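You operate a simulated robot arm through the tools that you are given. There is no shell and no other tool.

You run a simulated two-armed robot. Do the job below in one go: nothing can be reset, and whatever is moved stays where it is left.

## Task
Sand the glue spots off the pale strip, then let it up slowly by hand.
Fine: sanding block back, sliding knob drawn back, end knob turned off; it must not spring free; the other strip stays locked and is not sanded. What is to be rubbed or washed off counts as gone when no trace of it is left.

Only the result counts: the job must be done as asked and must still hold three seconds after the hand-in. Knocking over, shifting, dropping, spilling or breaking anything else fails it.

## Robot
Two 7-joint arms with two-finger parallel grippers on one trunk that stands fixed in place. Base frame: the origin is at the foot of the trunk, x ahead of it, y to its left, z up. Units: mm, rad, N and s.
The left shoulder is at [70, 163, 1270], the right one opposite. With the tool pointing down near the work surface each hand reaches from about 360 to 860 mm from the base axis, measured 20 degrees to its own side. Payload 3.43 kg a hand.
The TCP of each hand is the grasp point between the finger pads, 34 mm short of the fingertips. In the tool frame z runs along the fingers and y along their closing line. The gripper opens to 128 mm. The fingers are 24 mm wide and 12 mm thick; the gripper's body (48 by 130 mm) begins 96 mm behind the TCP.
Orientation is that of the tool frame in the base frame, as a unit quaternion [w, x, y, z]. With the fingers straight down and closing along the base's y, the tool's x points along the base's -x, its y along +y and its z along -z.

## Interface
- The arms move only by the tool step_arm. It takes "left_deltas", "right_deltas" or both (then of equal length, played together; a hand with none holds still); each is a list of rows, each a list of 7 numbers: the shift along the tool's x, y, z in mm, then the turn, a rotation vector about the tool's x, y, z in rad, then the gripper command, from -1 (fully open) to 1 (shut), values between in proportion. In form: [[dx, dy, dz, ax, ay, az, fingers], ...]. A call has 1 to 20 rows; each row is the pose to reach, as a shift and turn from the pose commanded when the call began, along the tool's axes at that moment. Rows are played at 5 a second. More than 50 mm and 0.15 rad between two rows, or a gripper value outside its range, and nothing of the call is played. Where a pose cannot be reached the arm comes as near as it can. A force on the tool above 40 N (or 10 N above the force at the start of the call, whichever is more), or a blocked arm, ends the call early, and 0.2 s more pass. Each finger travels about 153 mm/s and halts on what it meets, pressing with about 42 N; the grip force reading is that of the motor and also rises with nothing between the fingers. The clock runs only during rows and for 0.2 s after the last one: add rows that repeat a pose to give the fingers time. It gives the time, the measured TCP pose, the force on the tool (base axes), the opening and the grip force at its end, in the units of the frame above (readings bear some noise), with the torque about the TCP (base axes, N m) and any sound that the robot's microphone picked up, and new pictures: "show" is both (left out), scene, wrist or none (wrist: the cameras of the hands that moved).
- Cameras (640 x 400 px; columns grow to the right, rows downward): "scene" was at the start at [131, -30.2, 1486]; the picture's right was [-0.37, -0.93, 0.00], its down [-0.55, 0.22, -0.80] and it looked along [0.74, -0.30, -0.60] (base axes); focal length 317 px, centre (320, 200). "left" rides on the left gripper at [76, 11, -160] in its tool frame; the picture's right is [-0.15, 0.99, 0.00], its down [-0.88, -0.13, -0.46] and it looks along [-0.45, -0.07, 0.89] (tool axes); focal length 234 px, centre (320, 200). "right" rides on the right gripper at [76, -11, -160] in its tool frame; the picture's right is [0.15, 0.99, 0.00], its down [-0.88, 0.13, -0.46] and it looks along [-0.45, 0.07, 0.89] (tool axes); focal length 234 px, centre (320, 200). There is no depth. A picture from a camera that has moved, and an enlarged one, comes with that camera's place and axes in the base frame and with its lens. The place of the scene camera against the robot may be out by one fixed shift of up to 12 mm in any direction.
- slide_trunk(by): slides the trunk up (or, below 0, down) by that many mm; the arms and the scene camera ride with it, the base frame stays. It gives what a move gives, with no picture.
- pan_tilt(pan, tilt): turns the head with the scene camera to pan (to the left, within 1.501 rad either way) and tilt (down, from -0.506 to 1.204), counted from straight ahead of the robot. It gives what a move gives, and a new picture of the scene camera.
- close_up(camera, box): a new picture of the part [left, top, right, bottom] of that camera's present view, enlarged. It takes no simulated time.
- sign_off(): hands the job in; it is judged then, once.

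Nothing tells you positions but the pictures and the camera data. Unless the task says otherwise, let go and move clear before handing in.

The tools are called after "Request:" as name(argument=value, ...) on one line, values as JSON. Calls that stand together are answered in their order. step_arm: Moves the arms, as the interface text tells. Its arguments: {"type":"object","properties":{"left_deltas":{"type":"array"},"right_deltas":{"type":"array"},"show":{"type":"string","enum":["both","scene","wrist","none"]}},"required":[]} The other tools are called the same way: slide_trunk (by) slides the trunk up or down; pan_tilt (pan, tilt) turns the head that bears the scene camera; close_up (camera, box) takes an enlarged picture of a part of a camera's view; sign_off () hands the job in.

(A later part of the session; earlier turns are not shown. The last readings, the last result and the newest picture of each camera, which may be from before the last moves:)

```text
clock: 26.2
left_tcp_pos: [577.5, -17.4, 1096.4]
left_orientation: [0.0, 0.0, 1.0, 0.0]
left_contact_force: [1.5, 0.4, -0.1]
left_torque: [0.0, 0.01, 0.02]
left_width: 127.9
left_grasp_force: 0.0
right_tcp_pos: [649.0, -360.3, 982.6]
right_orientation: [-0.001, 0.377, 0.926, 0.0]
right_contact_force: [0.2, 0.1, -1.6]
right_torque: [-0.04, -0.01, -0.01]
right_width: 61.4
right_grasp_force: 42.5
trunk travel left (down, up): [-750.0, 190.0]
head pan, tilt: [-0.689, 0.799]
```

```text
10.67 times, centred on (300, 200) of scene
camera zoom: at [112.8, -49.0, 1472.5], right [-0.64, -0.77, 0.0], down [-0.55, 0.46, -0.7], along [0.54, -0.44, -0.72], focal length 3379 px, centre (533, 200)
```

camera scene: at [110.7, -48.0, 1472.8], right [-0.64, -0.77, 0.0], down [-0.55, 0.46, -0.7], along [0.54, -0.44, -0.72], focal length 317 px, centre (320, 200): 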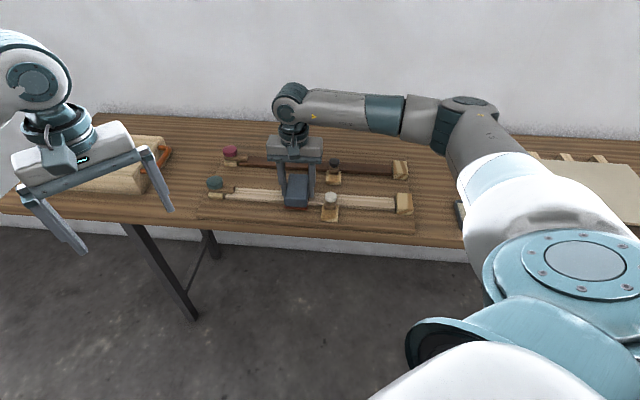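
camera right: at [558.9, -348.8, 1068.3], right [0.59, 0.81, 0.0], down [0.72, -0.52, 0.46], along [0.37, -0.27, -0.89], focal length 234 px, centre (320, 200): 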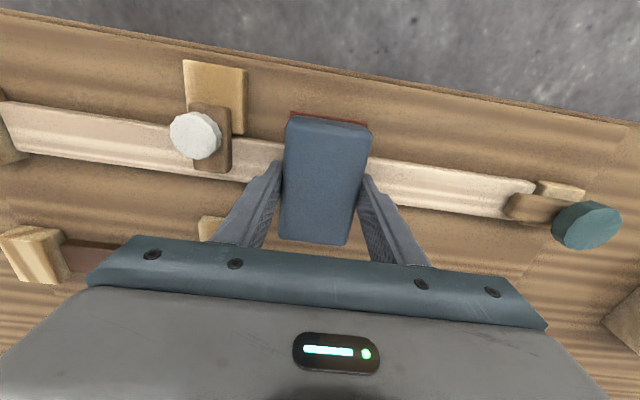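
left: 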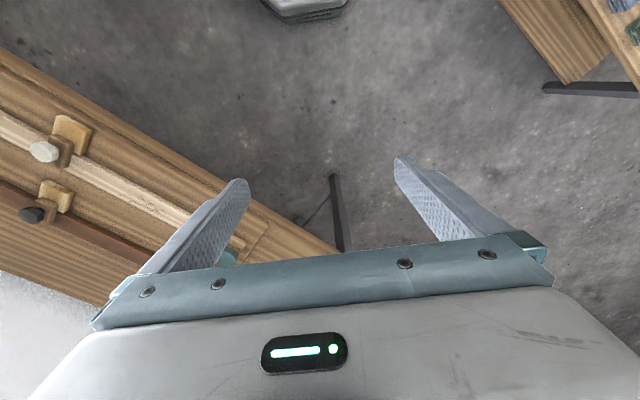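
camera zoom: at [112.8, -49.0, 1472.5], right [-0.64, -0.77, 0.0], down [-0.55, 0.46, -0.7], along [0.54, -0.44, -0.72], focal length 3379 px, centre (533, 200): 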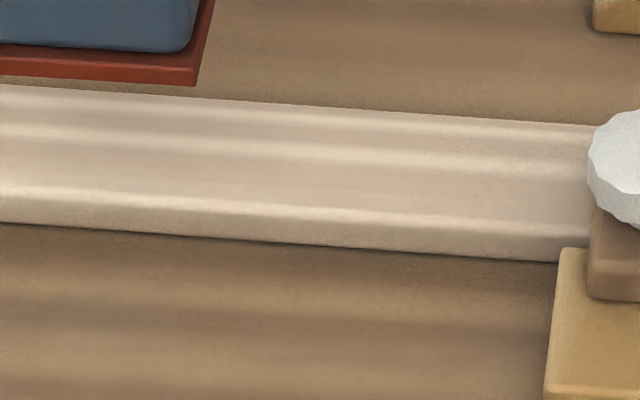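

No trace of glue remains. I'll take the block back to exactly where it was picked up, retracing the commanded offsets (tool −125, −416, then +105.5 down).

Request:
step_arm(right_deltas=[[-12.5, -41.6, 0, 0, 0, 0, 1], [-25, -83.2, 0, 0, 0, 0, 1], [-37.5, -124.8, 0, 0, 0, 0, 1], [-50, -166.4, 0, 0, 0, 0, 1], [-62.5, -208, 0, 0, 0, 0, 1], [-75, -249.6, 0, 0, 0, 0, 1], [-87.5, -291.2, 0, 0, 0, 0, 1], [-100, -332.8, 0, 0, 0, 0, 1], [-112.5, -374.4, 0, 0, 0, 0, 1], [-125, -416, 0, 0, 0, 0, 1], [-125, -416, 25, 0, 0, 0, 1], [-125, -416, 55, 0, 0, 0, 1], [-125, -416, 80, 0, 0, 0, 1], [-125, -416, 94, 0, 0, 0, 1], [-125, -416, 100, 0, 0, 0, 1], [-125, -416, 103, 0, 0, 0, 1], [-125, -416, 105, 0, 0, 0, 1], [-125, -416, 105.5, 0, 0, 0, 1]], show="both")

```text
clock: 30.0
left_tcp_pos: [576.0, -17.9, 1097.1]
left_orientation: [0.0, 0.0, 1.0, 0.0]
left_contact_force: [0.0, -0.7, 0.6]
left_torque: [-0.03, 0.01, 0.02]
left_width: 128.1
left_grasp_force: 0.1
right_tcp_pos: [446.8, -743.6, 876.9]
right_orientation: [0.0, 0.38, 0.925, 0.0]
right_contact_force: [0.0, 0.4, -0.4]
right_torque: [-0.1, -0.08, -0.04]
right_width: 61.5
right_grasp_force: 41.7
trunk travel left (down, up): [-750.0, 190.0]
head pan, tilt: [-0.689, 0.799]
camera scene: at [112.2, -49.2, 1472.7], right [-0.64, -0.77, 0.0], down [-0.55, 0.46, -0.7], along [0.54, -0.44, -0.72], focal length 317 px, centre (320, 200)
camera right: at [385.2, -699.5, 1036.8], right [0.59, 0.81, 0.0], down [0.72, -0.52, 0.46], along [0.37, -0.27, -0.89], focal length 234 px, centre (320, 200)
```

scene: 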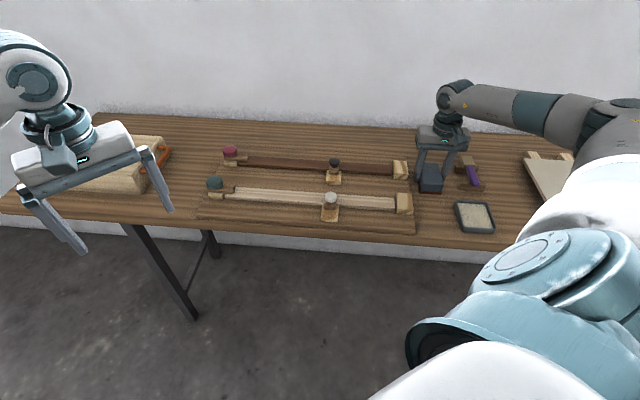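
right: 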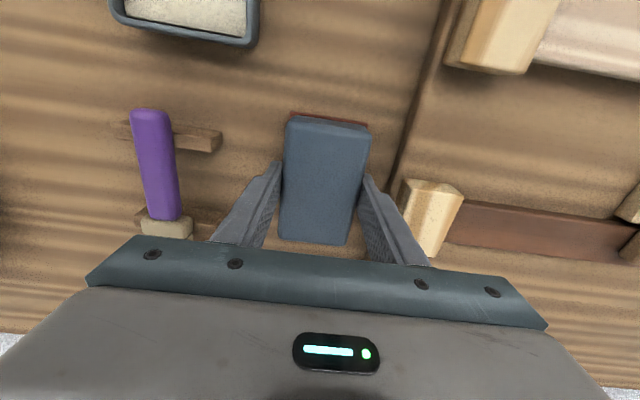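

The block is resting at its home pose. I'll release it with a modest opening and lift straight up.

Request:
step_arm(right_deltas=[[0, 0, 0, 0, 0, 0, 0.0], [0, 0, 0, 0, 0, 0, -0.31], [0, 0, 0, 0, 0, 0, -0.31], [0, 0, -20, 0, 0, 0, -0.31], [0, 0, -60, 0, 0, 0, -0.31], [0, 0, -100, 0, 0, 0, -0.31], [0, 0, -125, 0, 0, 0, -0.31]], show="both")

```text
clock: 31.6
left_tcp_pos: [577.3, -17.9, 1097.1]
left_orientation: [0.0, 0.0, 1.0, 0.0]
left_contact_force: [0.7, -0.1, 0.9]
left_torque: [0.0, 0.01, 0.0]
left_width: 128.0
left_grasp_force: 0.0
right_tcp_pos: [446.4, -743.5, 1002.1]
right_orientation: [0.0, 0.378, 0.926, 0.0]
right_contact_force: [0.6, 0.3, -0.1]
right_torque: [-0.01, -0.01, -0.02]
right_width: 84.0
right_grasp_force: 0.1
trunk travel left (down, up): [-750.0, 190.0]
head pan, tilt: [-0.689, 0.799]
camera scene: at [112.1, -48.9, 1472.6], right [-0.64, -0.77, 0.0], down [-0.55, 0.46, -0.7], along [0.54, -0.44, -0.72], focal length 317 px, centre (320, 200)
camera right: at [384.5, -698.6, 1161.9], right [0.59, 0.81, 0.0], down [0.72, -0.52, 0.46], along [0.37, -0.27, -0.89], focal length 234 px, centre (320, 200)
```

scene: 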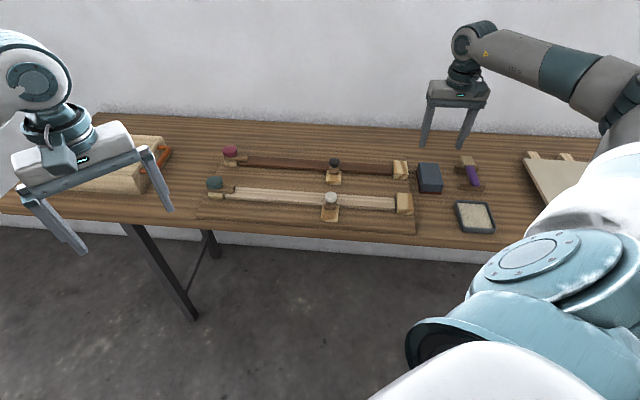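
right: 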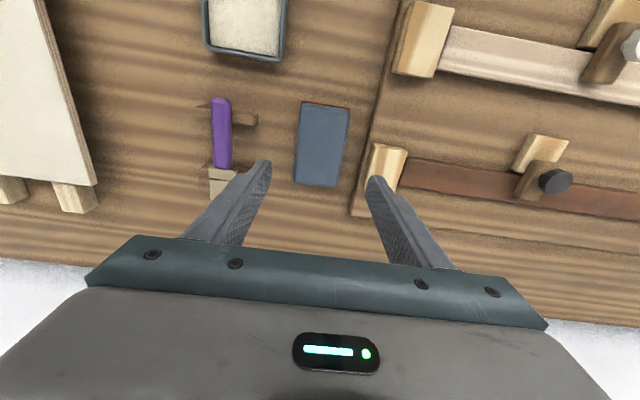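

The block is back in place. Next I'll pull the left arm back for clearance and bring the right hand above the teal end knob, estimated near (776,-232), to look at it closely.

Request:
step_arm(right_deltas=[[8.9, 42.5, 0, 0, 0, 0, -0.31], [17.9, 85, 0, 0, 0, 0, -0.31], [26.8, 127.6, 0, 0, 0, 0, -0.31], [35.8, 170, 0, 0, 0, 0, -0.31], [44.7, 212.6, 0, 0, 0, 0, -0.31], [53.7, 255, 0, 0, 0, 0, -0.31], [62.6, 297.7, 0, 0, 0, 0, -0.31], [71.5, 340.2, 0, 0, 0, 0, -0.31], [80.5, 382.8, 0, 0, 0, 0, -0.31], [89.4, 425.3, 0, 0, 0, 0, -0.31], [98.4, 467.8, 0, 0, 0, 0, -0.31], [107.3, 510.3, 0, 0, 0, 0, -0.31], [116.3, 552.9, 0, 0, 0, 0, -0.31], [125.2, 580, 0, 0, 0, 0, -0.31], [125.2, 580, 0, 0, 0, 0, -0.31]], left_deltas=[[9, 12, -4, 0, 0, 0, -1], [18, 24, -8, 0, 0, 0, -1], [27, 36, -11, 0, 0, 0, -1], [36, 48, -15, 0, 0, 0, -1], [45, 60, -18, 0, 0, 0, -1], [54, 72, -22, 0, 0, 0, -1], [63, 85, -25, 0, 0, 0, -1], [72, 97, -29, 0, 0, 0, -1], [81, 109, -32, 0, 0, 0, -1], [90, 121, -36, 0, 0, 0, -1], [100, 133, -40, 0, 0, 0, -1], [109, 145, -43, 0, 0, 0, -1], [118, 157, -47, 0, 0, 0, -1], [127, 170, -50, 0, 0, 0, -1], [127, 170, -50, 0, 0, 0, -1]], show="both")

```text
clock: 34.8
left_tcp_pos: [449.4, 150.7, 1146.3]
left_orientation: [0.0, 0.001, 1.0, 0.0]
left_contact_force: [-1.0, 1.3, -0.2]
left_torque: [0.01, -0.03, -0.04]
left_width: 128.2
left_grasp_force: 0.1
right_tcp_pos: [765.7, -244.6, 1003.5]
right_orientation: [0.001, 0.38, 0.925, 0.0]
right_contact_force: [-0.1, 0.2, 1.1]
right_torque: [0.02, -0.02, 0.02]
right_width: 83.9
right_grasp_force: 0.1
trunk travel left (down, up): [-750.0, 190.0]
head pan, tilt: [-0.689, 0.799]
camera scene: at [112.4, -50.3, 1472.6], right [-0.64, -0.77, 0.0], down [-0.55, 0.46, -0.7], along [0.54, -0.44, -0.72], focal length 317 px, centre (320, 200)
camera right: at [703.8, -199.3, 1163.1], right [0.59, 0.81, 0.0], down [0.72, -0.53, 0.46], along [0.37, -0.27, -0.89], focal length 234 px, centre (320, 200)
camera left: at [375.0, 161.6, 1306.9], right [0.15, 0.99, 0.0], down [0.88, -0.13, 0.46], along [0.45, -0.07, -0.89], focal length 234 px, centre (320, 200)
```

scene: 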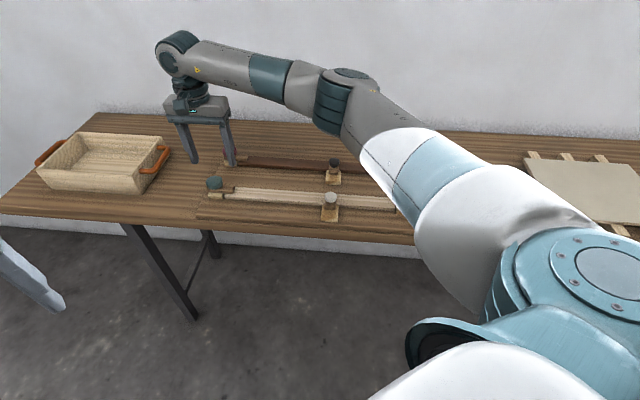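
right: 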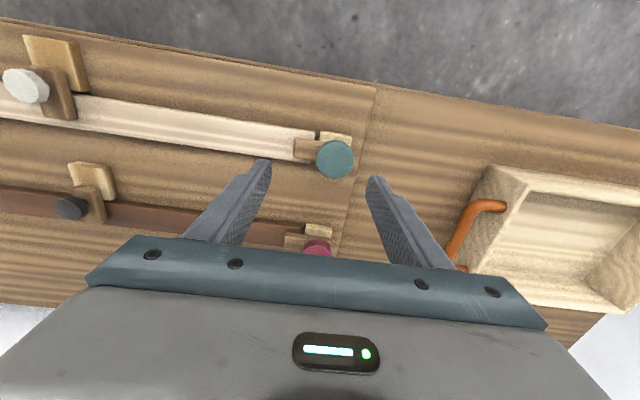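
left: 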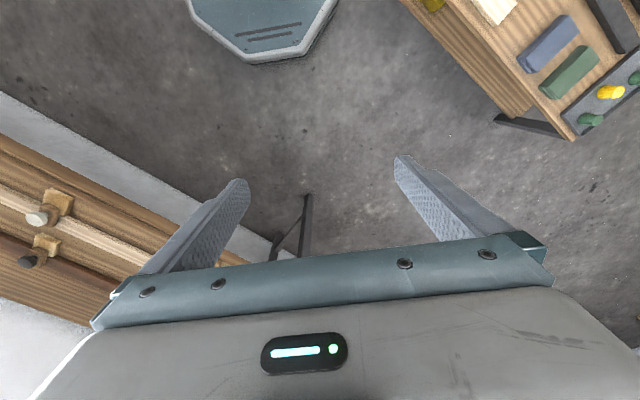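

The teal knob sits between the fingers and the handled tray is off to the right. I'll zoom in on the knob.

Request:
close_up(camera="right", box=[260, 90, 420, 190])

Request:
close_up(camera="scene", box=[185, 160, 265, 220])

```text
4.00 times, centred on (340, 140) of right
camera zoom: at [703.8, -199.3, 1163.1], right [0.59, 0.81, 0.0], down [0.72, -0.53, 0.46], along [0.37, -0.27, -0.89], focal length 937 px, centre (240, 440)
```

zoom: 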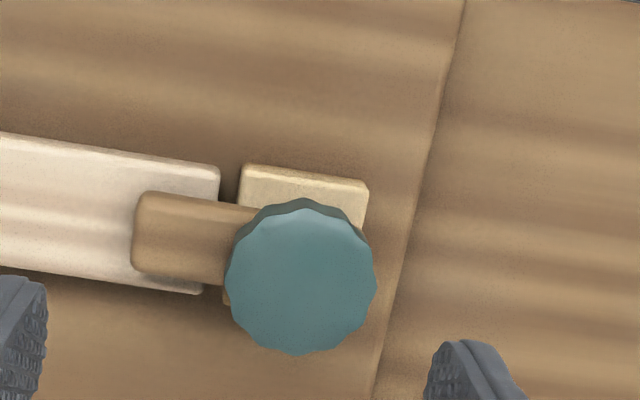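

```text
6.67 times, centred on (225, 190) of scene
camera zoom: at [112.4, -50.3, 1472.6], right [-0.64, -0.77, 0.0], down [-0.55, 0.46, -0.7], along [0.54, -0.44, -0.72], focal length 2112 px, centre (953, 267)
```

zoom: 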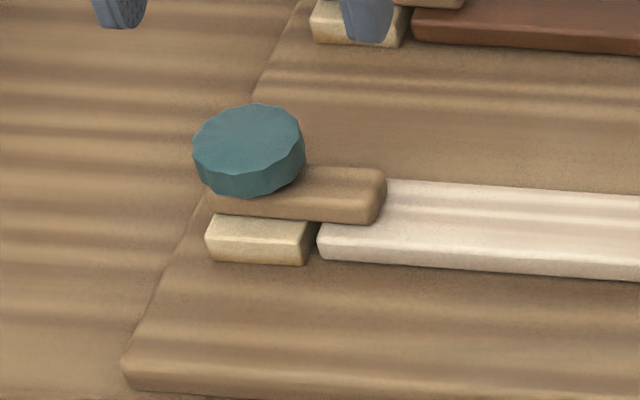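

The knob is about 42 mm across, on the strip's centreline near (n,e)=(-717,382) in bench axes, where e runs along the strip and n across it toward the robot. The safest order is to draw the slider first while the end bar still holds. I'll bring the right hand over the white slider knob, near (534,-437).

Request:
step_arm(right_deltas=[[4, -42, 0, 0, 0, 0, -0.31], [8, -85, 0, 0, 0, 0, -0.31], [13, -128, 0, 0, 0, 0, -0.31], [17, -170, 0, 0, 0, 0, -0.31], [21, -213, 0, 0, 0, 0, -0.31], [25, -256, 0, 0, 0, 0, -0.31], [29, -299, 0, 0, 0, 0, -0.31], [29, -299, 30, 0, 0, 0, -0.31], [29, -299, 30, 0, 0, 0, -0.31]], show="both")

Request:
close_up(camera="right", box=[240, 60, 420, 200])

Request:
close_up(camera="scene", box=[290, 160, 390, 230])

```text
clock: 36.8
left_tcp_pos: [451.1, 150.9, 1146.5]
left_orientation: [0.0, -0.001, 1.0, 0.0]
left_contact_force: [0.0, 0.3, 0.2]
left_torque: [0.01, -0.03, -0.01]
left_width: 128.0
left_grasp_force: 0.0
right_tcp_pos: [534.6, -435.7, 971.5]
right_orientation: [0.0, 0.379, 0.925, 0.0]
right_contact_force: [-0.1, 0.1, -0.8]
right_torque: [0.0, -0.01, -0.01]
right_width: 83.7
right_grasp_force: 0.1
trunk travel left (down, up): [-750.0, 190.0]
head pan, tilt: [-0.689, 0.799]
camera scene: at [112.1, -48.9, 1472.7], right [-0.64, -0.77, 0.0], down [-0.55, 0.46, -0.7], along [0.54, -0.44, -0.72], focal length 317 px, centre (320, 200)
camera right: at [474.0, -390.8, 1131.3], right [0.59, 0.81, 0.0], down [0.72, -0.52, 0.46], along [0.37, -0.27, -0.89], focal length 234 px, centre (320, 200)
```

scene: 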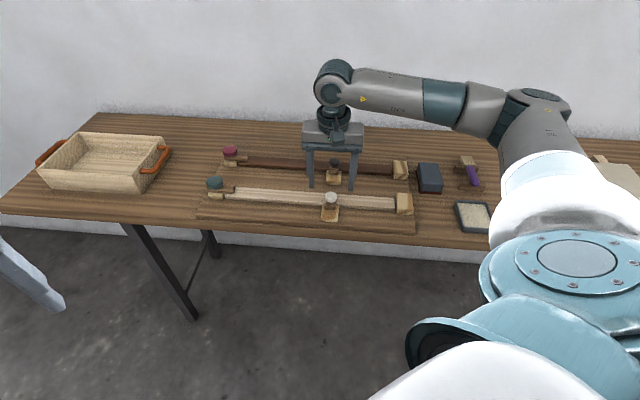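
right: 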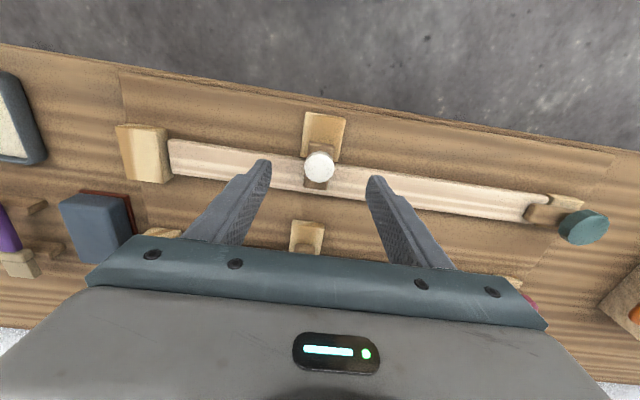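

```text
2.86 times, centred on (330, 130) of right
camera zoom: at [474.0, -390.8, 1131.3], right [0.59, 0.81, 0.0], down [0.72, -0.52, 0.46], along [0.37, -0.27, -0.89], focal length 669 px, centre (291, 400)
```

zoom: 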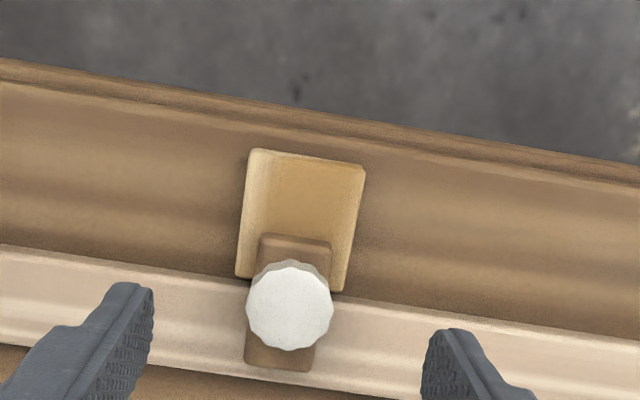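

```text
5.71 times, centred on (340, 195) of scene
camera zoom: at [112.1, -48.9, 1472.7], right [-0.64, -0.77, 0.0], down [-0.55, 0.46, -0.7], along [0.54, -0.44, -0.72], focal length 1810 px, centre (206, 229)
```

zoom: 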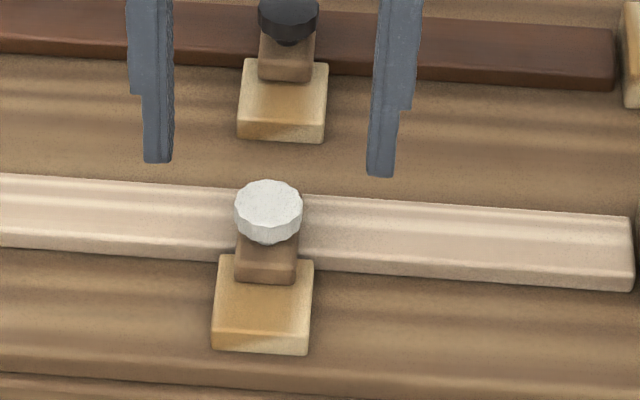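

The white knob is about 31 mm wide and centred within 3 mm of the TCP. I'll descend so the fingertips are beside the knob, just above arm level, and close.

Request:
step_arm(right_deltas=[[-2.4, 0.5, 15, 0, 0, 0, -0.31], [-2.4, 0.5, 35, 0, 0, 0, -0.31], [-2.4, 0.5, 48, 0, 0, 0, -0.31], [-2.4, 0.5, 53.5, 0, 0, 0, -0.31], [-2.4, 0.5, 53.5, 0, 0, 0, 0.0], [-2.4, 0.5, 53.5, 0, 0, 0, 0.3], [-2.4, 0.5, 53.5, 0, 0, 0, 0.5], [-2.4, 0.5, 53.5, 0, 0, 0, 0.8], [-2.4, 0.5, 53.5, 0, 0, 0, 1], [-2.4, 0.5, 53.5, 0, 0, 0, 1]], show="both")

Request:
close_up(camera="scene", box=[290, 150, 390, 230])

```text
clock: 39.0
left_tcp_pos: [450.0, 149.3, 1145.6]
left_orientation: [0.0, 0.001, 1.0, -0.001]
left_contact_force: [0.8, 0.4, 0.3]
left_torque: [-0.01, -0.02, -0.01]
left_width: 127.9
left_grasp_force: 0.1
right_tcp_pos: [535.5, -437.7, 918.7]
right_orientation: [0.0, 0.379, 0.925, 0.0]
right_contact_force: [-3.7, -4.7, -0.3]
right_torque: [-0.19, 0.07, -0.08]
right_width: 29.5
right_grasp_force: 45.3
trunk travel left (down, up): [-750.0, 190.0]
head pan, tilt: [-0.689, 0.799]
camera scene: at [111.7, -49.7, 1472.7], right [-0.64, -0.77, 0.0], down [-0.55, 0.46, -0.7], along [0.54, -0.44, -0.72], focal length 317 px, centre (320, 200)
camera right: at [474.8, -392.0, 1078.7], right [0.59, 0.81, 0.0], down [0.72, -0.53, 0.46], along [0.37, -0.27, -0.89], focal length 234 px, centre (320, 200)
```

scene: 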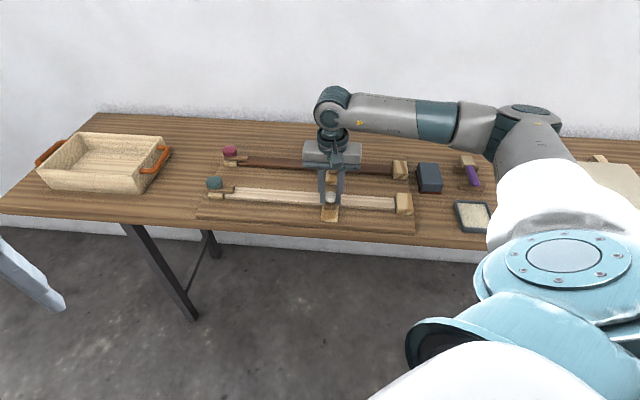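
right: 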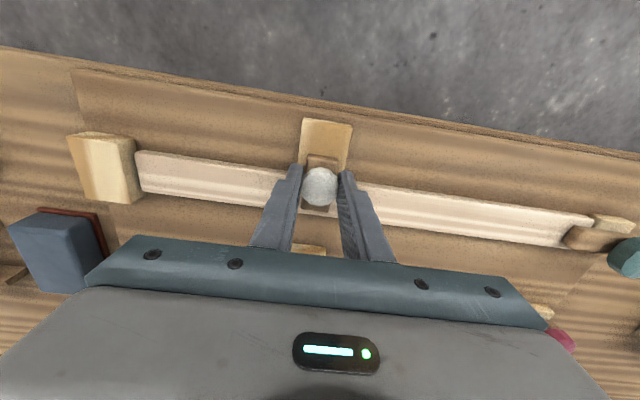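

```text
5.00 times, centred on (340, 190) of scene
camera zoom: at [111.7, -49.7, 1472.7], right [-0.64, -0.77, 0.0], down [-0.55, 0.46, -0.7], along [0.54, -0.44, -0.72], focal length 1584 px, centre (220, 250)
```

zoom: 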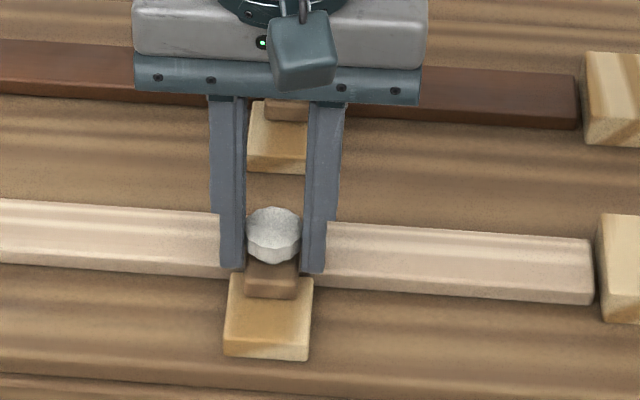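

The knob is gripped at 29.5 mm. I'll pull it back toward the robot (tool +x) slowly and watch the force.

Request:
step_arm(right_deltas=[[2, -0.7, 0, 0, 0, 0, 1], [4, -0.7, 0, 0, 0, 0, 1], [6, -0.7, 0, 0, 0, 0, 1], [8, -0.7, 0, 0, 0, 0, 1], [10, -0.7, 0, 0, 0, 0, 1], [12, -0.7, 0, 0, 0, 0, 1], [14, -0.7, 0, 0, 0, 0, 1]], show="both")

Request:
close_up(camera="scene", box=[290, 150, 390, 230])

```text
clock: 40.6
left_tcp_pos: [450.3, 152.8, 1147.3]
left_orientation: [0.0, -0.001, 1.0, 0.001]
left_contact_force: [-0.8, 0.6, -0.5]
left_torque: [-0.02, -0.01, -0.03]
left_width: 128.0
left_grasp_force: 0.0
right_tcp_pos: [526.0, -426.6, 919.3]
right_orientation: [0.0, 0.379, 0.925, 0.001]
right_contact_force: [0.3, -3.8, 2.3]
right_torque: [0.13, 0.07, -0.12]
right_width: 29.5
right_grasp_force: 44.9
trunk travel left (down, up): [-750.0, 190.0]
head pan, tilt: [-0.689, 0.799]
camera scene: at [112.3, -49.1, 1472.7], right [-0.64, -0.77, 0.0], down [-0.55, 0.46, -0.7], along [0.54, -0.44, -0.72], focal length 317 px, centre (320, 200)
camera right: at [464.4, -382.2, 1078.7], right [0.59, 0.81, 0.0], down [0.72, -0.53, 0.46], along [0.37, -0.27, -0.89], focal length 234 px, centre (320, 200)
```

scene: 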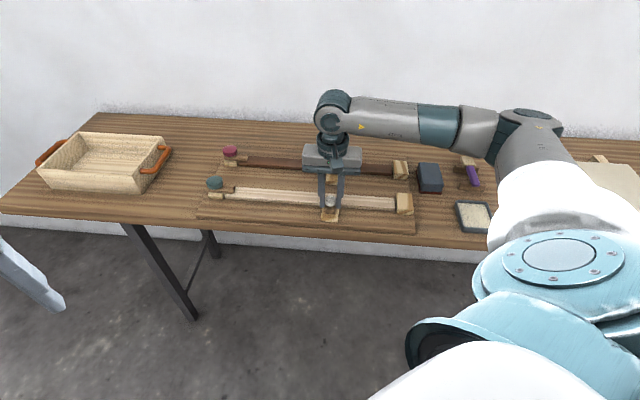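
right: 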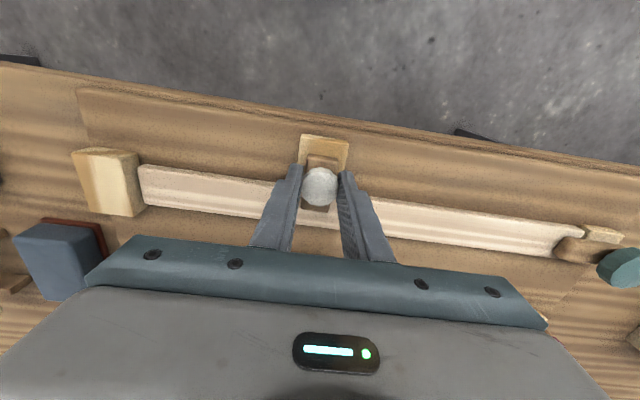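

```text
5.00 times, centred on (340, 190) of scene
camera zoom: at [112.3, -49.1, 1472.7], right [-0.64, -0.77, 0.0], down [-0.55, 0.46, -0.7], along [0.54, -0.44, -0.72], focal length 1584 px, centre (220, 250)
```

zoom: 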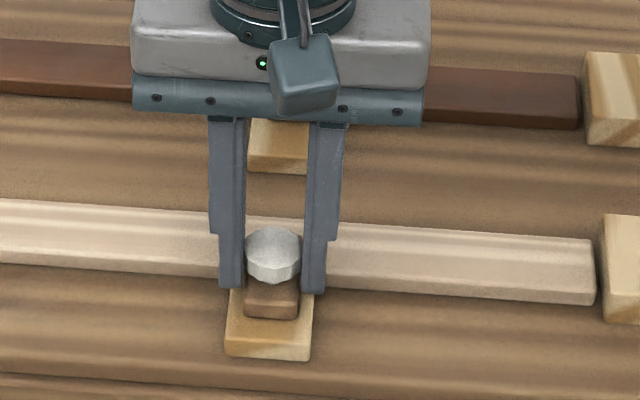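

The slider moves with only a few newtons of friction. I'll continue drawing it back.

Request:
step_arm(right_deltas=[[2, 0, 0, 0, 0, 0, 1], [4, 0, 0, 0, 0, 0, 1], [6, 0, 0, 0, 0, 0, 1], [8, 0, 0, 0, 0, 0, 1], [10, 0, 0, 0, 0, 0, 1], [12, 0, 0, 0, 0, 0, 1], [14, 0, 0, 0, 0, 0, 1]], show="both")

Request:
close_up(camera="scene", box=[290, 150, 390, 230])

```text
clock: 42.2
left_tcp_pos: [450.5, 152.7, 1146.3]
left_orientation: [0.0, 0.0, 1.0, 0.0]
left_contact_force: [0.8, 0.8, 0.0]
left_torque: [-0.01, 0.03, -0.01]
left_width: 128.2
left_grasp_force: 0.1
right_tcp_pos: [516.1, -417.5, 918.6]
right_orientation: [0.0, 0.379, 0.925, -0.001]
right_contact_force: [1.9, 0.8, 2.0]
right_torque: [-0.55, -0.72, -0.14]
right_width: 29.4
right_grasp_force: 45.1
trunk travel left (down, up): [-750.0, 190.0]
head pan, tilt: [-0.689, 0.799]
camera scene: at [112.5, -48.5, 1472.6], right [-0.64, -0.77, 0.0], down [-0.55, 0.46, -0.7], along [0.54, -0.44, -0.72], focal length 317 px, centre (320, 200)
camera right: at [454.7, -372.1, 1078.7], right [0.59, 0.81, 0.0], down [0.72, -0.52, 0.46], along [0.37, -0.27, -0.89], focal length 234 px, centre (320, 200)
```

scene: 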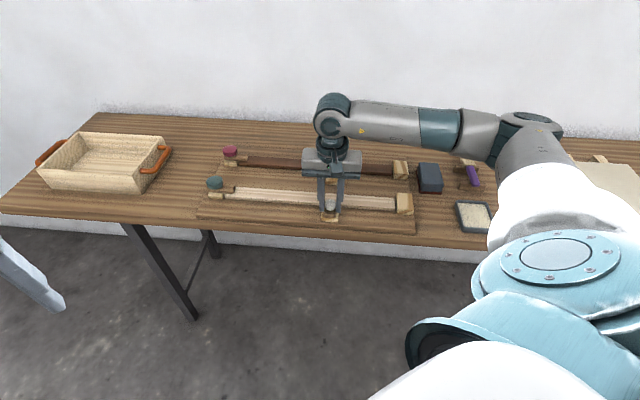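
right: 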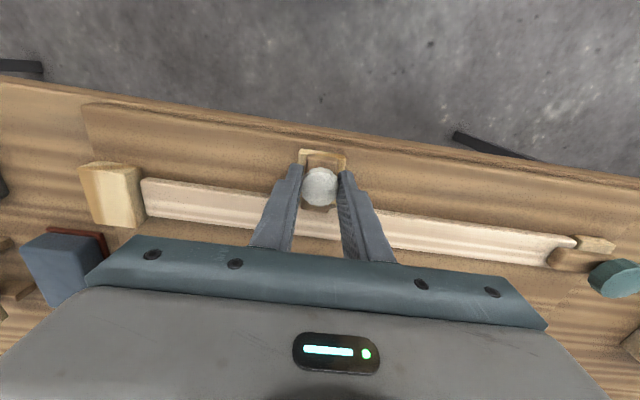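

```text
5.00 times, centred on (340, 190) of scene
camera zoom: at [112.5, -48.5, 1472.6], right [-0.64, -0.77, 0.0], down [-0.55, 0.46, -0.7], along [0.54, -0.44, -0.72], focal length 1584 px, centre (220, 250)
```

zoom: 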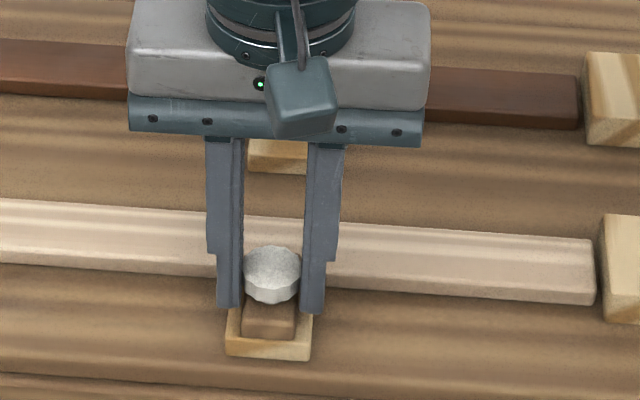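

Drawn about 28 mm so far, and it should be nearly clear of the strip. I'll continue a little further while watching for the end stop.

Request:
step_arm(right_deltas=[[2, 0, 0, 0, 0, 0, 1], [4, 0, 0, 0, 0, 0, 1], [6, 0, 0, 0, 0, 0, 1], [8, 0, 0, 0, 0, 0, 1]], show="both")

Request:
close_up(camera="scene", box=[290, 150, 390, 230])

```text
clock: 43.2
left_tcp_pos: [451.8, 149.2, 1146.7]
left_orientation: [-0.001, 0.0, 1.0, 0.001]
left_contact_force: [-1.2, -0.2, 0.0]
left_torque: [0.0, -0.04, 0.02]
left_width: 127.7
left_grasp_force: 0.1
right_tcp_pos: [513.1, -415.7, 919.7]
right_orientation: [0.002, 0.381, 0.925, -0.001]
right_contact_force: [20.3, -13.7, 7.6]
right_torque: [0.22, 0.18, 0.01]
right_width: 29.5
right_grasp_force: 44.9
trunk travel left (down, up): [-750.0, 190.0]
head pan, tilt: [-0.689, 0.799]
camera scene: at [115.1, -50.7, 1472.5], right [-0.64, -0.77, 0.0], down [-0.55, 0.46, -0.7], along [0.54, -0.44, -0.72], focal length 317 px, centre (320, 200)
camera right: at [452.2, -369.5, 1078.4], right [0.59, 0.81, 0.0], down [0.72, -0.53, 0.46], along [0.37, -0.27, -0.89], focal length 234 px, centre (320, 200)
```

scene: 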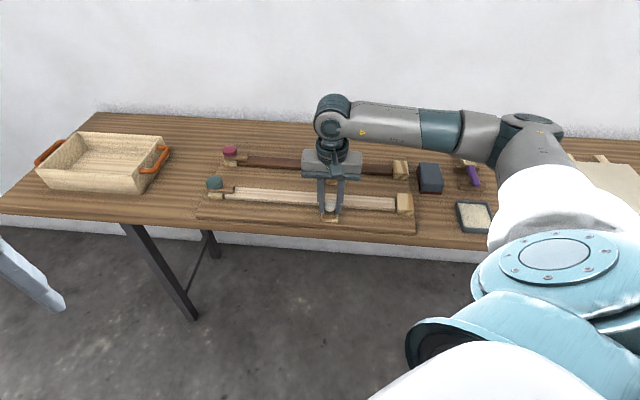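
right: 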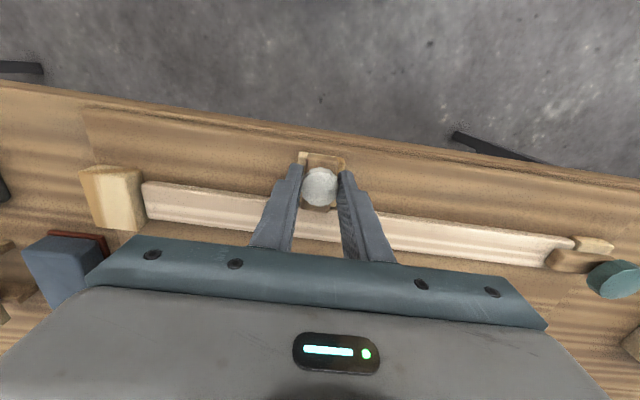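

```text
5.00 times, centred on (340, 190) of scene
camera zoom: at [115.1, -50.7, 1472.5], right [-0.64, -0.77, 0.0], down [-0.55, 0.46, -0.7], along [0.54, -0.44, -0.72], focal length 1584 px, centre (220, 250)
```

zoom: 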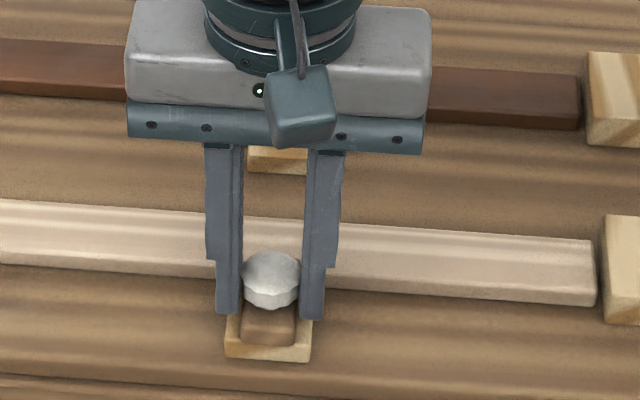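

The slider hit its end stop at about 31 mm of travel, with 24 N of resistance. I'll relax the pull, release the knob and lift to inspect.

Request:
step_arm(right_deltas=[[-2, 0, 0, 0, 0, 0, 1], [-4, 0, 0, 0, 0, 0, 1], [-4, 0, 0, 0, 0, 0, 0.4], [-4, 0, 0, 0, 0, 0, 0.1], [-4, 0, 0, 0, 0, 0, -0.1], [-4, 0, -20, 0, 0, 0, -0.1], [-4, 0, -50, 0, 0, 0, -0.1], [-4, 0, -80, 0, 0, 0, -0.1], [-4, -20, -100, 0, 0, 0, -0.1]], show="both")

Request:
close_up(camera="scene", box=[290, 160, 430, 240])

Request:
close_up(camera="scene", box=[190, 160, 330, 240])

Request:
close_up(camera="right", box=[260, 80, 440, 200])

```text
clock: 45.2
left_tcp_pos: [448.5, 150.0, 1147.3]
left_orientation: [0.001, 0.0, 1.0, 0.0]
left_contact_force: [-0.8, -0.7, 1.2]
left_torque: [0.01, 0.02, -0.01]
left_width: 127.8
left_grasp_force: 0.0
right_tcp_pos: [497.4, -430.3, 1018.2]
right_orientation: [-0.001, 0.38, 0.925, 0.0]
right_contact_force: [-1.0, 0.1, 0.0]
right_torque: [0.0, 0.02, 0.0]
right_width: 70.5
right_grasp_force: 0.1
trunk travel left (down, up): [-750.0, 190.0]
head pan, tilt: [-0.689, 0.799]
camera scene: at [110.8, -49.8, 1472.7], right [-0.64, -0.77, 0.0], down [-0.55, 0.46, -0.7], along [0.54, -0.44, -0.72], focal length 317 px, centre (320, 200)
camera right: at [437.2, -386.3, 1178.4], right [0.59, 0.81, 0.0], down [0.72, -0.53, 0.46], along [0.37, -0.27, -0.89], focal length 234 px, centre (320, 200)
```

scene: 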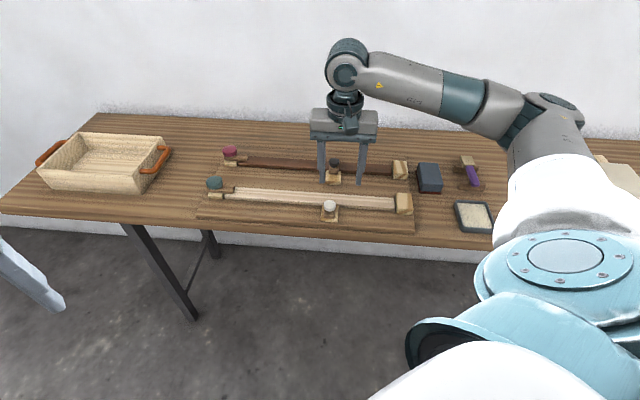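
right: 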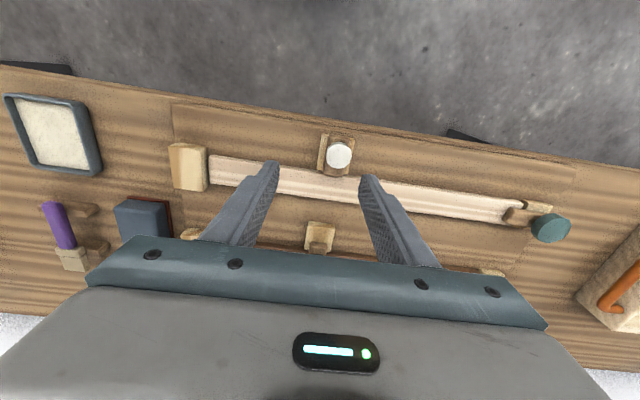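

```text
4.57 times, centred on (360, 200) of scene
camera zoom: at [110.8, -49.8, 1472.7], right [-0.64, -0.77, 0.0], down [-0.55, 0.46, -0.7], along [0.54, -0.44, -0.72], focal length 1448 px, centre (137, 200)
```

zoom: 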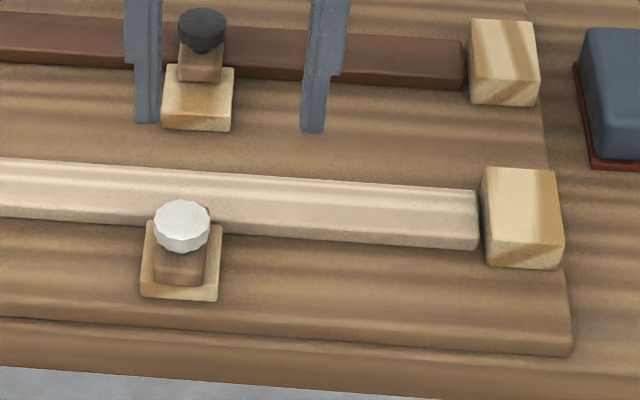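

```text
4.57 times, centred on (260, 200) of scene
camera zoom: at [110.8, -49.8, 1472.7], right [-0.64, -0.77, 0.0], down [-0.55, 0.46, -0.7], along [0.54, -0.44, -0.72], focal length 1448 px, centre (594, 200)
```

zoom: 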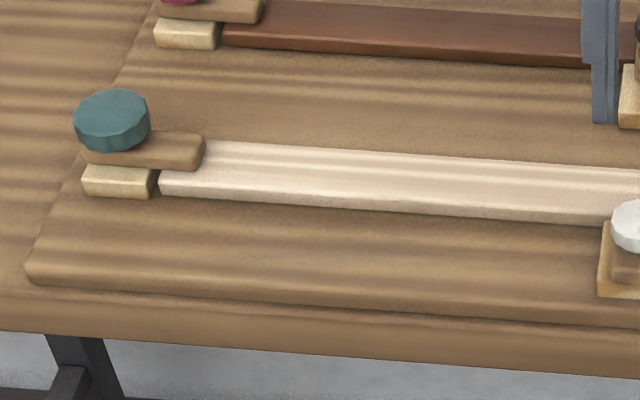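

```text
3.33 times, centred on (350, 140) of right
camera zoom: at [437.2, -386.3, 1178.4], right [0.59, 0.81, 0.0], down [0.72, -0.53, 0.46], along [0.37, -0.27, -0.89], focal length 781 px, centre (220, 400)
```

zoom: 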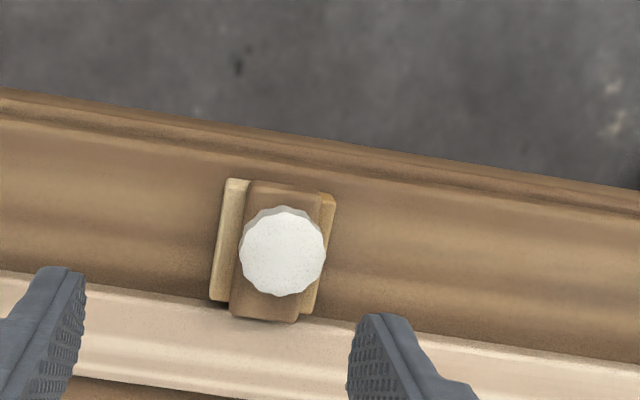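

The slider is fully back, the strip stays flat, and only the end bar holds it now. Next the right hand will press the strip down at mid-length with closed fingers. The left hand, yawed and tilted for reach, will hook the end bar from its far side and swing it off toward the robot. I'll pre-position both hands.

Request:
step_arm(right_deltas=[[-8, 17, 5, 0, 0, 0, 0.2], [-17, 34, 10, 0, 0, 0, 0.6], [-25, 52, 20, 0, 0, 0, 1], [-34, 69, 35, 0, 0, 0, 1], [-43, 87, 50, 0, 0, 0, 1], [-52, 104, 65, 0, 0, 0, 1], [-59.8, 121, 80, 0, 0, 0, 1], [-59.8, 121, 80, 0, 0, 0, 1]], left_deltas=[[-24, -30, 7, 0.0223, -0.0542, 0.1099, 0], [-48, -60, 14, 0.0446, -0.1084, 0.2198, 0.5], [-73, -90, 20, 0.0669, -0.1626, 0.3297, 1], [-97, -120, 27, 0.0891, -0.2169, 0.4397, 1], [-121, -150, 34, 0.1114, -0.2711, 0.5496, 1], [-146, -180, 40, 0.1337, -0.3253, 0.6595, 1], [-170, -210, 47, 0.156, -0.3795, 0.7694, 1], [-170, -210, 47, 0.156, -0.3795, 0.7694, 1]], show="both")

```text
clock: 47.0
left_tcp_pos: [620.0, -58.3, 1103.1]
left_orientation: [0.184, 0.374, 0.906, -0.077]
left_contact_force: [-0.5, 0.1, 0.1]
left_torque: [0.0, -0.01, -0.01]
left_width: 0.0
left_grasp_force: 32.9
right_tcp_pos: [624.5, -385.9, 938.8]
right_orientation: [0.001, 0.38, 0.925, -0.001]
right_contact_force: [0.3, 0.0, 0.0]
right_torque: [0.0, 0.01, 0.02]
right_width: 0.2
right_grasp_force: 32.9
trunk travel left (down, up): [-750.0, 190.0]
head pan, tilt: [-0.689, 0.799]
camera scene: at [111.3, -48.6, 1472.8], right [-0.64, -0.77, 0.0], down [-0.55, 0.46, -0.7], along [0.54, -0.44, -0.72], focal length 317 px, centre (320, 200)
camera right: at [564.0, -341.0, 1098.3], right [0.59, 0.81, 0.0], down [0.72, -0.52, 0.46], along [0.37, -0.27, -0.89], focal length 234 px, centre (320, 200)
camera left: at [534.3, 42.9, 1220.1], right [0.79, 0.61, 0.06], down [0.36, -0.54, 0.76], along [0.49, -0.58, -0.64], focal length 234 px, centre (320, 200)
```

scene: 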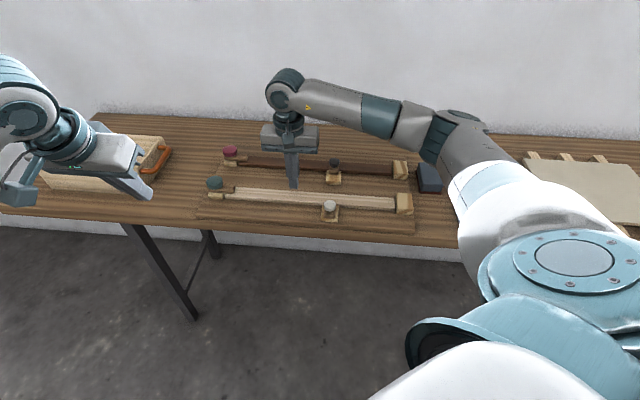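
right: 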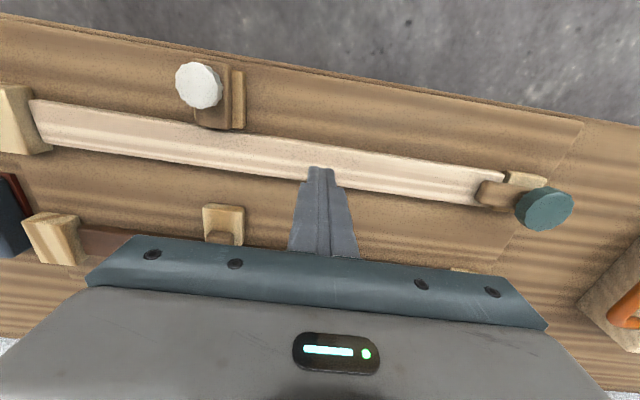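
left: 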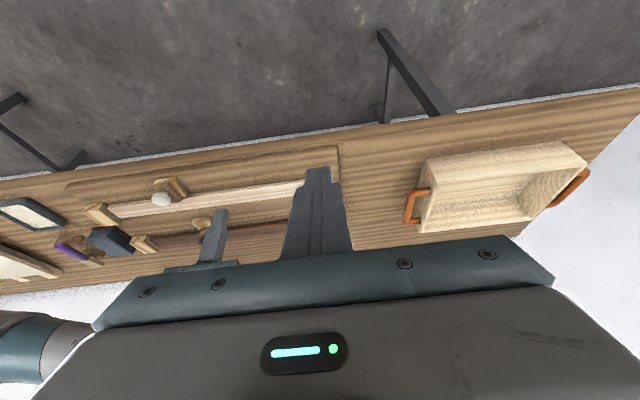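

Both hands are placed. I'll move the left hand to above the far side of the end bar to check its reach, keeping the fingertips around z≈940.

Request:
step_arm(left_deltas=[[-25, -7, 31, 0, 0, 0, 1], [-51, -14, 62, 0, 0, 0, 1], [-76, -21, 93, 0, 0, 0, 1], [-102, -29, 125, 0, 0, 0, 1], [-127, -36, 156, 0, 0, 0, 1], [-153, -43, 187, 0, 0, 0, 1], [-178, -50, 218, 0, 0, 0, 1], [-178, -50, 218, 0, 0, 0, 1]], show="both")

Request:
close_up(camera="scene", box=[150, 100, 350, 225])

Request:
close_up(camera="left", box=[180, 80, 440, 260])

```text
clock: 48.8
left_tcp_pos: [752.6, -258.9, 974.8]
left_orientation: [0.185, 0.372, 0.906, -0.076]
left_contact_force: [0.3, 0.7, -0.3]
left_torque: [-0.04, 0.0, -0.01]
left_width: 0.0
left_grasp_force: 32.7
left hand out of reach, approached as far as the arm can: row 7, 8
right_tcp_pos: [626.9, -384.2, 939.6]
right_orientation: [0.0, 0.378, 0.926, -0.001]
right_contact_force: [-0.6, 0.9, 0.0]
right_torque: [-0.05, 0.0, 0.04]
right_width: 0.0
right_grasp_force: 33.6
trunk travel left (down, up): [-750.0, 190.0]
head pan, tilt: [-0.689, 0.799]
camera scene: at [112.8, -46.7, 1472.7], right [-0.64, -0.77, 0.0], down [-0.55, 0.45, -0.7], along [0.54, -0.44, -0.72], focal length 317 px, centre (320, 200)
camera left: at [666.4, -158.2, 1092.2], right [0.79, 0.61, 0.06], down [0.36, -0.54, 0.76], along [0.5, -0.58, -0.64], focal length 234 px, centre (320, 200)
```

scene: 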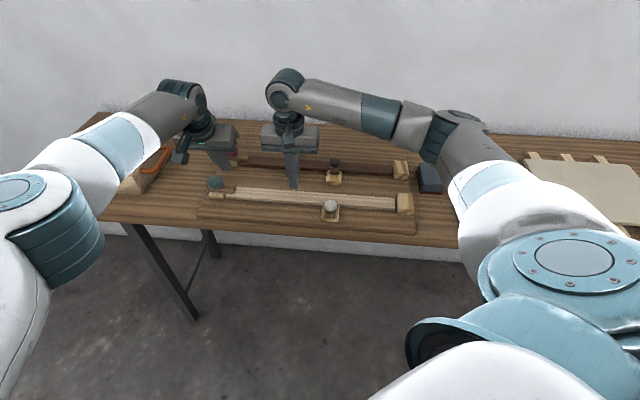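
left: 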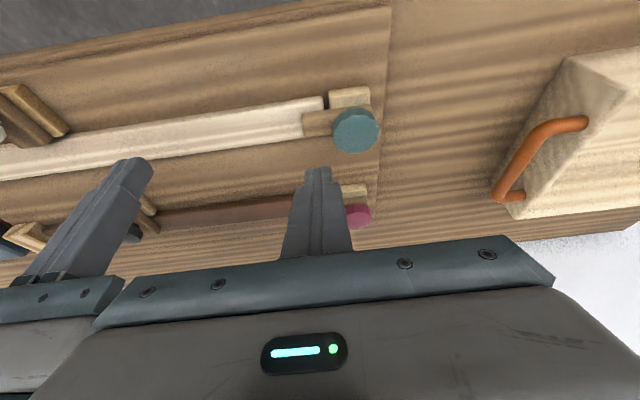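

```text
3.20 times, centred on (250, 162) of scene
camera zoom: at [112.8, -46.7, 1472.7], right [-0.64, -0.77, 0.0], down [-0.55, 0.45, -0.7], along [0.54, -0.44, -0.72], focal length 1014 px, centre (544, 320)
```

zoom: 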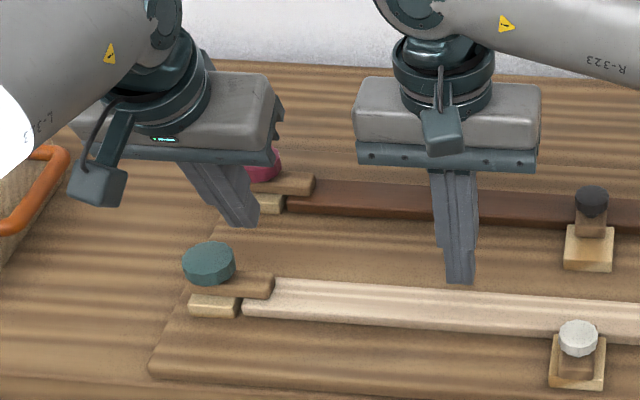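

```text
2.22 times, centred on (310, 170) of left
camera zoom: at [666.4, -158.2, 1092.2], right [0.79, 0.61, 0.06], down [0.36, -0.54, 0.76], along [0.5, -0.58, -0.64], focal length 520 px, centre (342, 267)
```

zoom: 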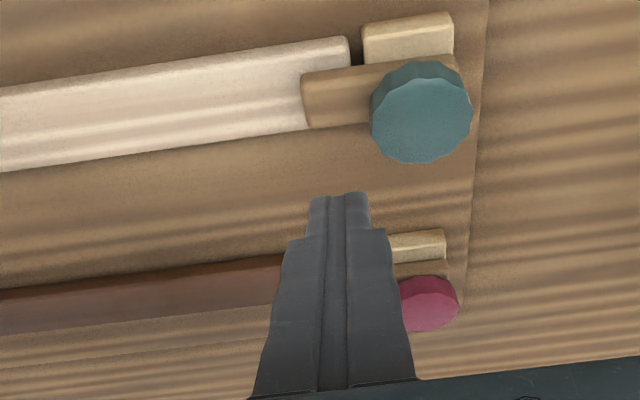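

The left hand falls about 14 mm short at this tilt, so I'll steepen the tilt to about 0.65 rad for more reach. First I'll lower the right hand's closed fingers onto the strip to hold it.

Request:
step_arm(right_deltas=[[0, 0, 10, 0, 0, 0, 1], [0, 0, 20, 0, 0, 0, 1], [0, 0, 27, 0, 0, 0, 1], [0, 0, 30, 0, 0, 0, 1], [0, 0, 32, 0, 0, 0, 1], [0, 0, 33, 0, 0, 0, 1], [0, 0, 34, 0, 0, 0, 1]], show="scene")

```text
clock: 50.4
left_tcp_pos: [749.0, -261.6, 975.9]
left_orientation: [0.185, 0.373, 0.906, -0.075]
left_contact_force: [-0.2, -0.7, -1.4]
left_torque: [-0.01, -0.02, -0.01]
left_width: 0.0
left_grasp_force: 32.9
right_tcp_pos: [624.2, -383.9, 906.2]
right_orientation: [0.001, 0.379, 0.925, 0.0]
right_contact_force: [1.8, -4.3, 16.3]
right_torque: [-0.06, 0.09, 0.15]
right_width: 0.1
right_grasp_force: 32.9
trunk travel left (down, up): [-750.0, 190.0]
head pan, tilt: [-0.689, 0.799]
camera scene: at [110.8, -48.9, 1473.0], right [-0.64, -0.77, 0.0], down [-0.55, 0.46, -0.7], along [0.54, -0.44, -0.72], focal length 317 px, centre (320, 200)
```

scene: 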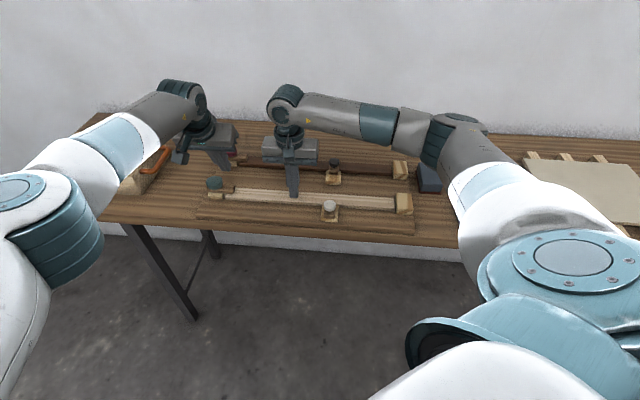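

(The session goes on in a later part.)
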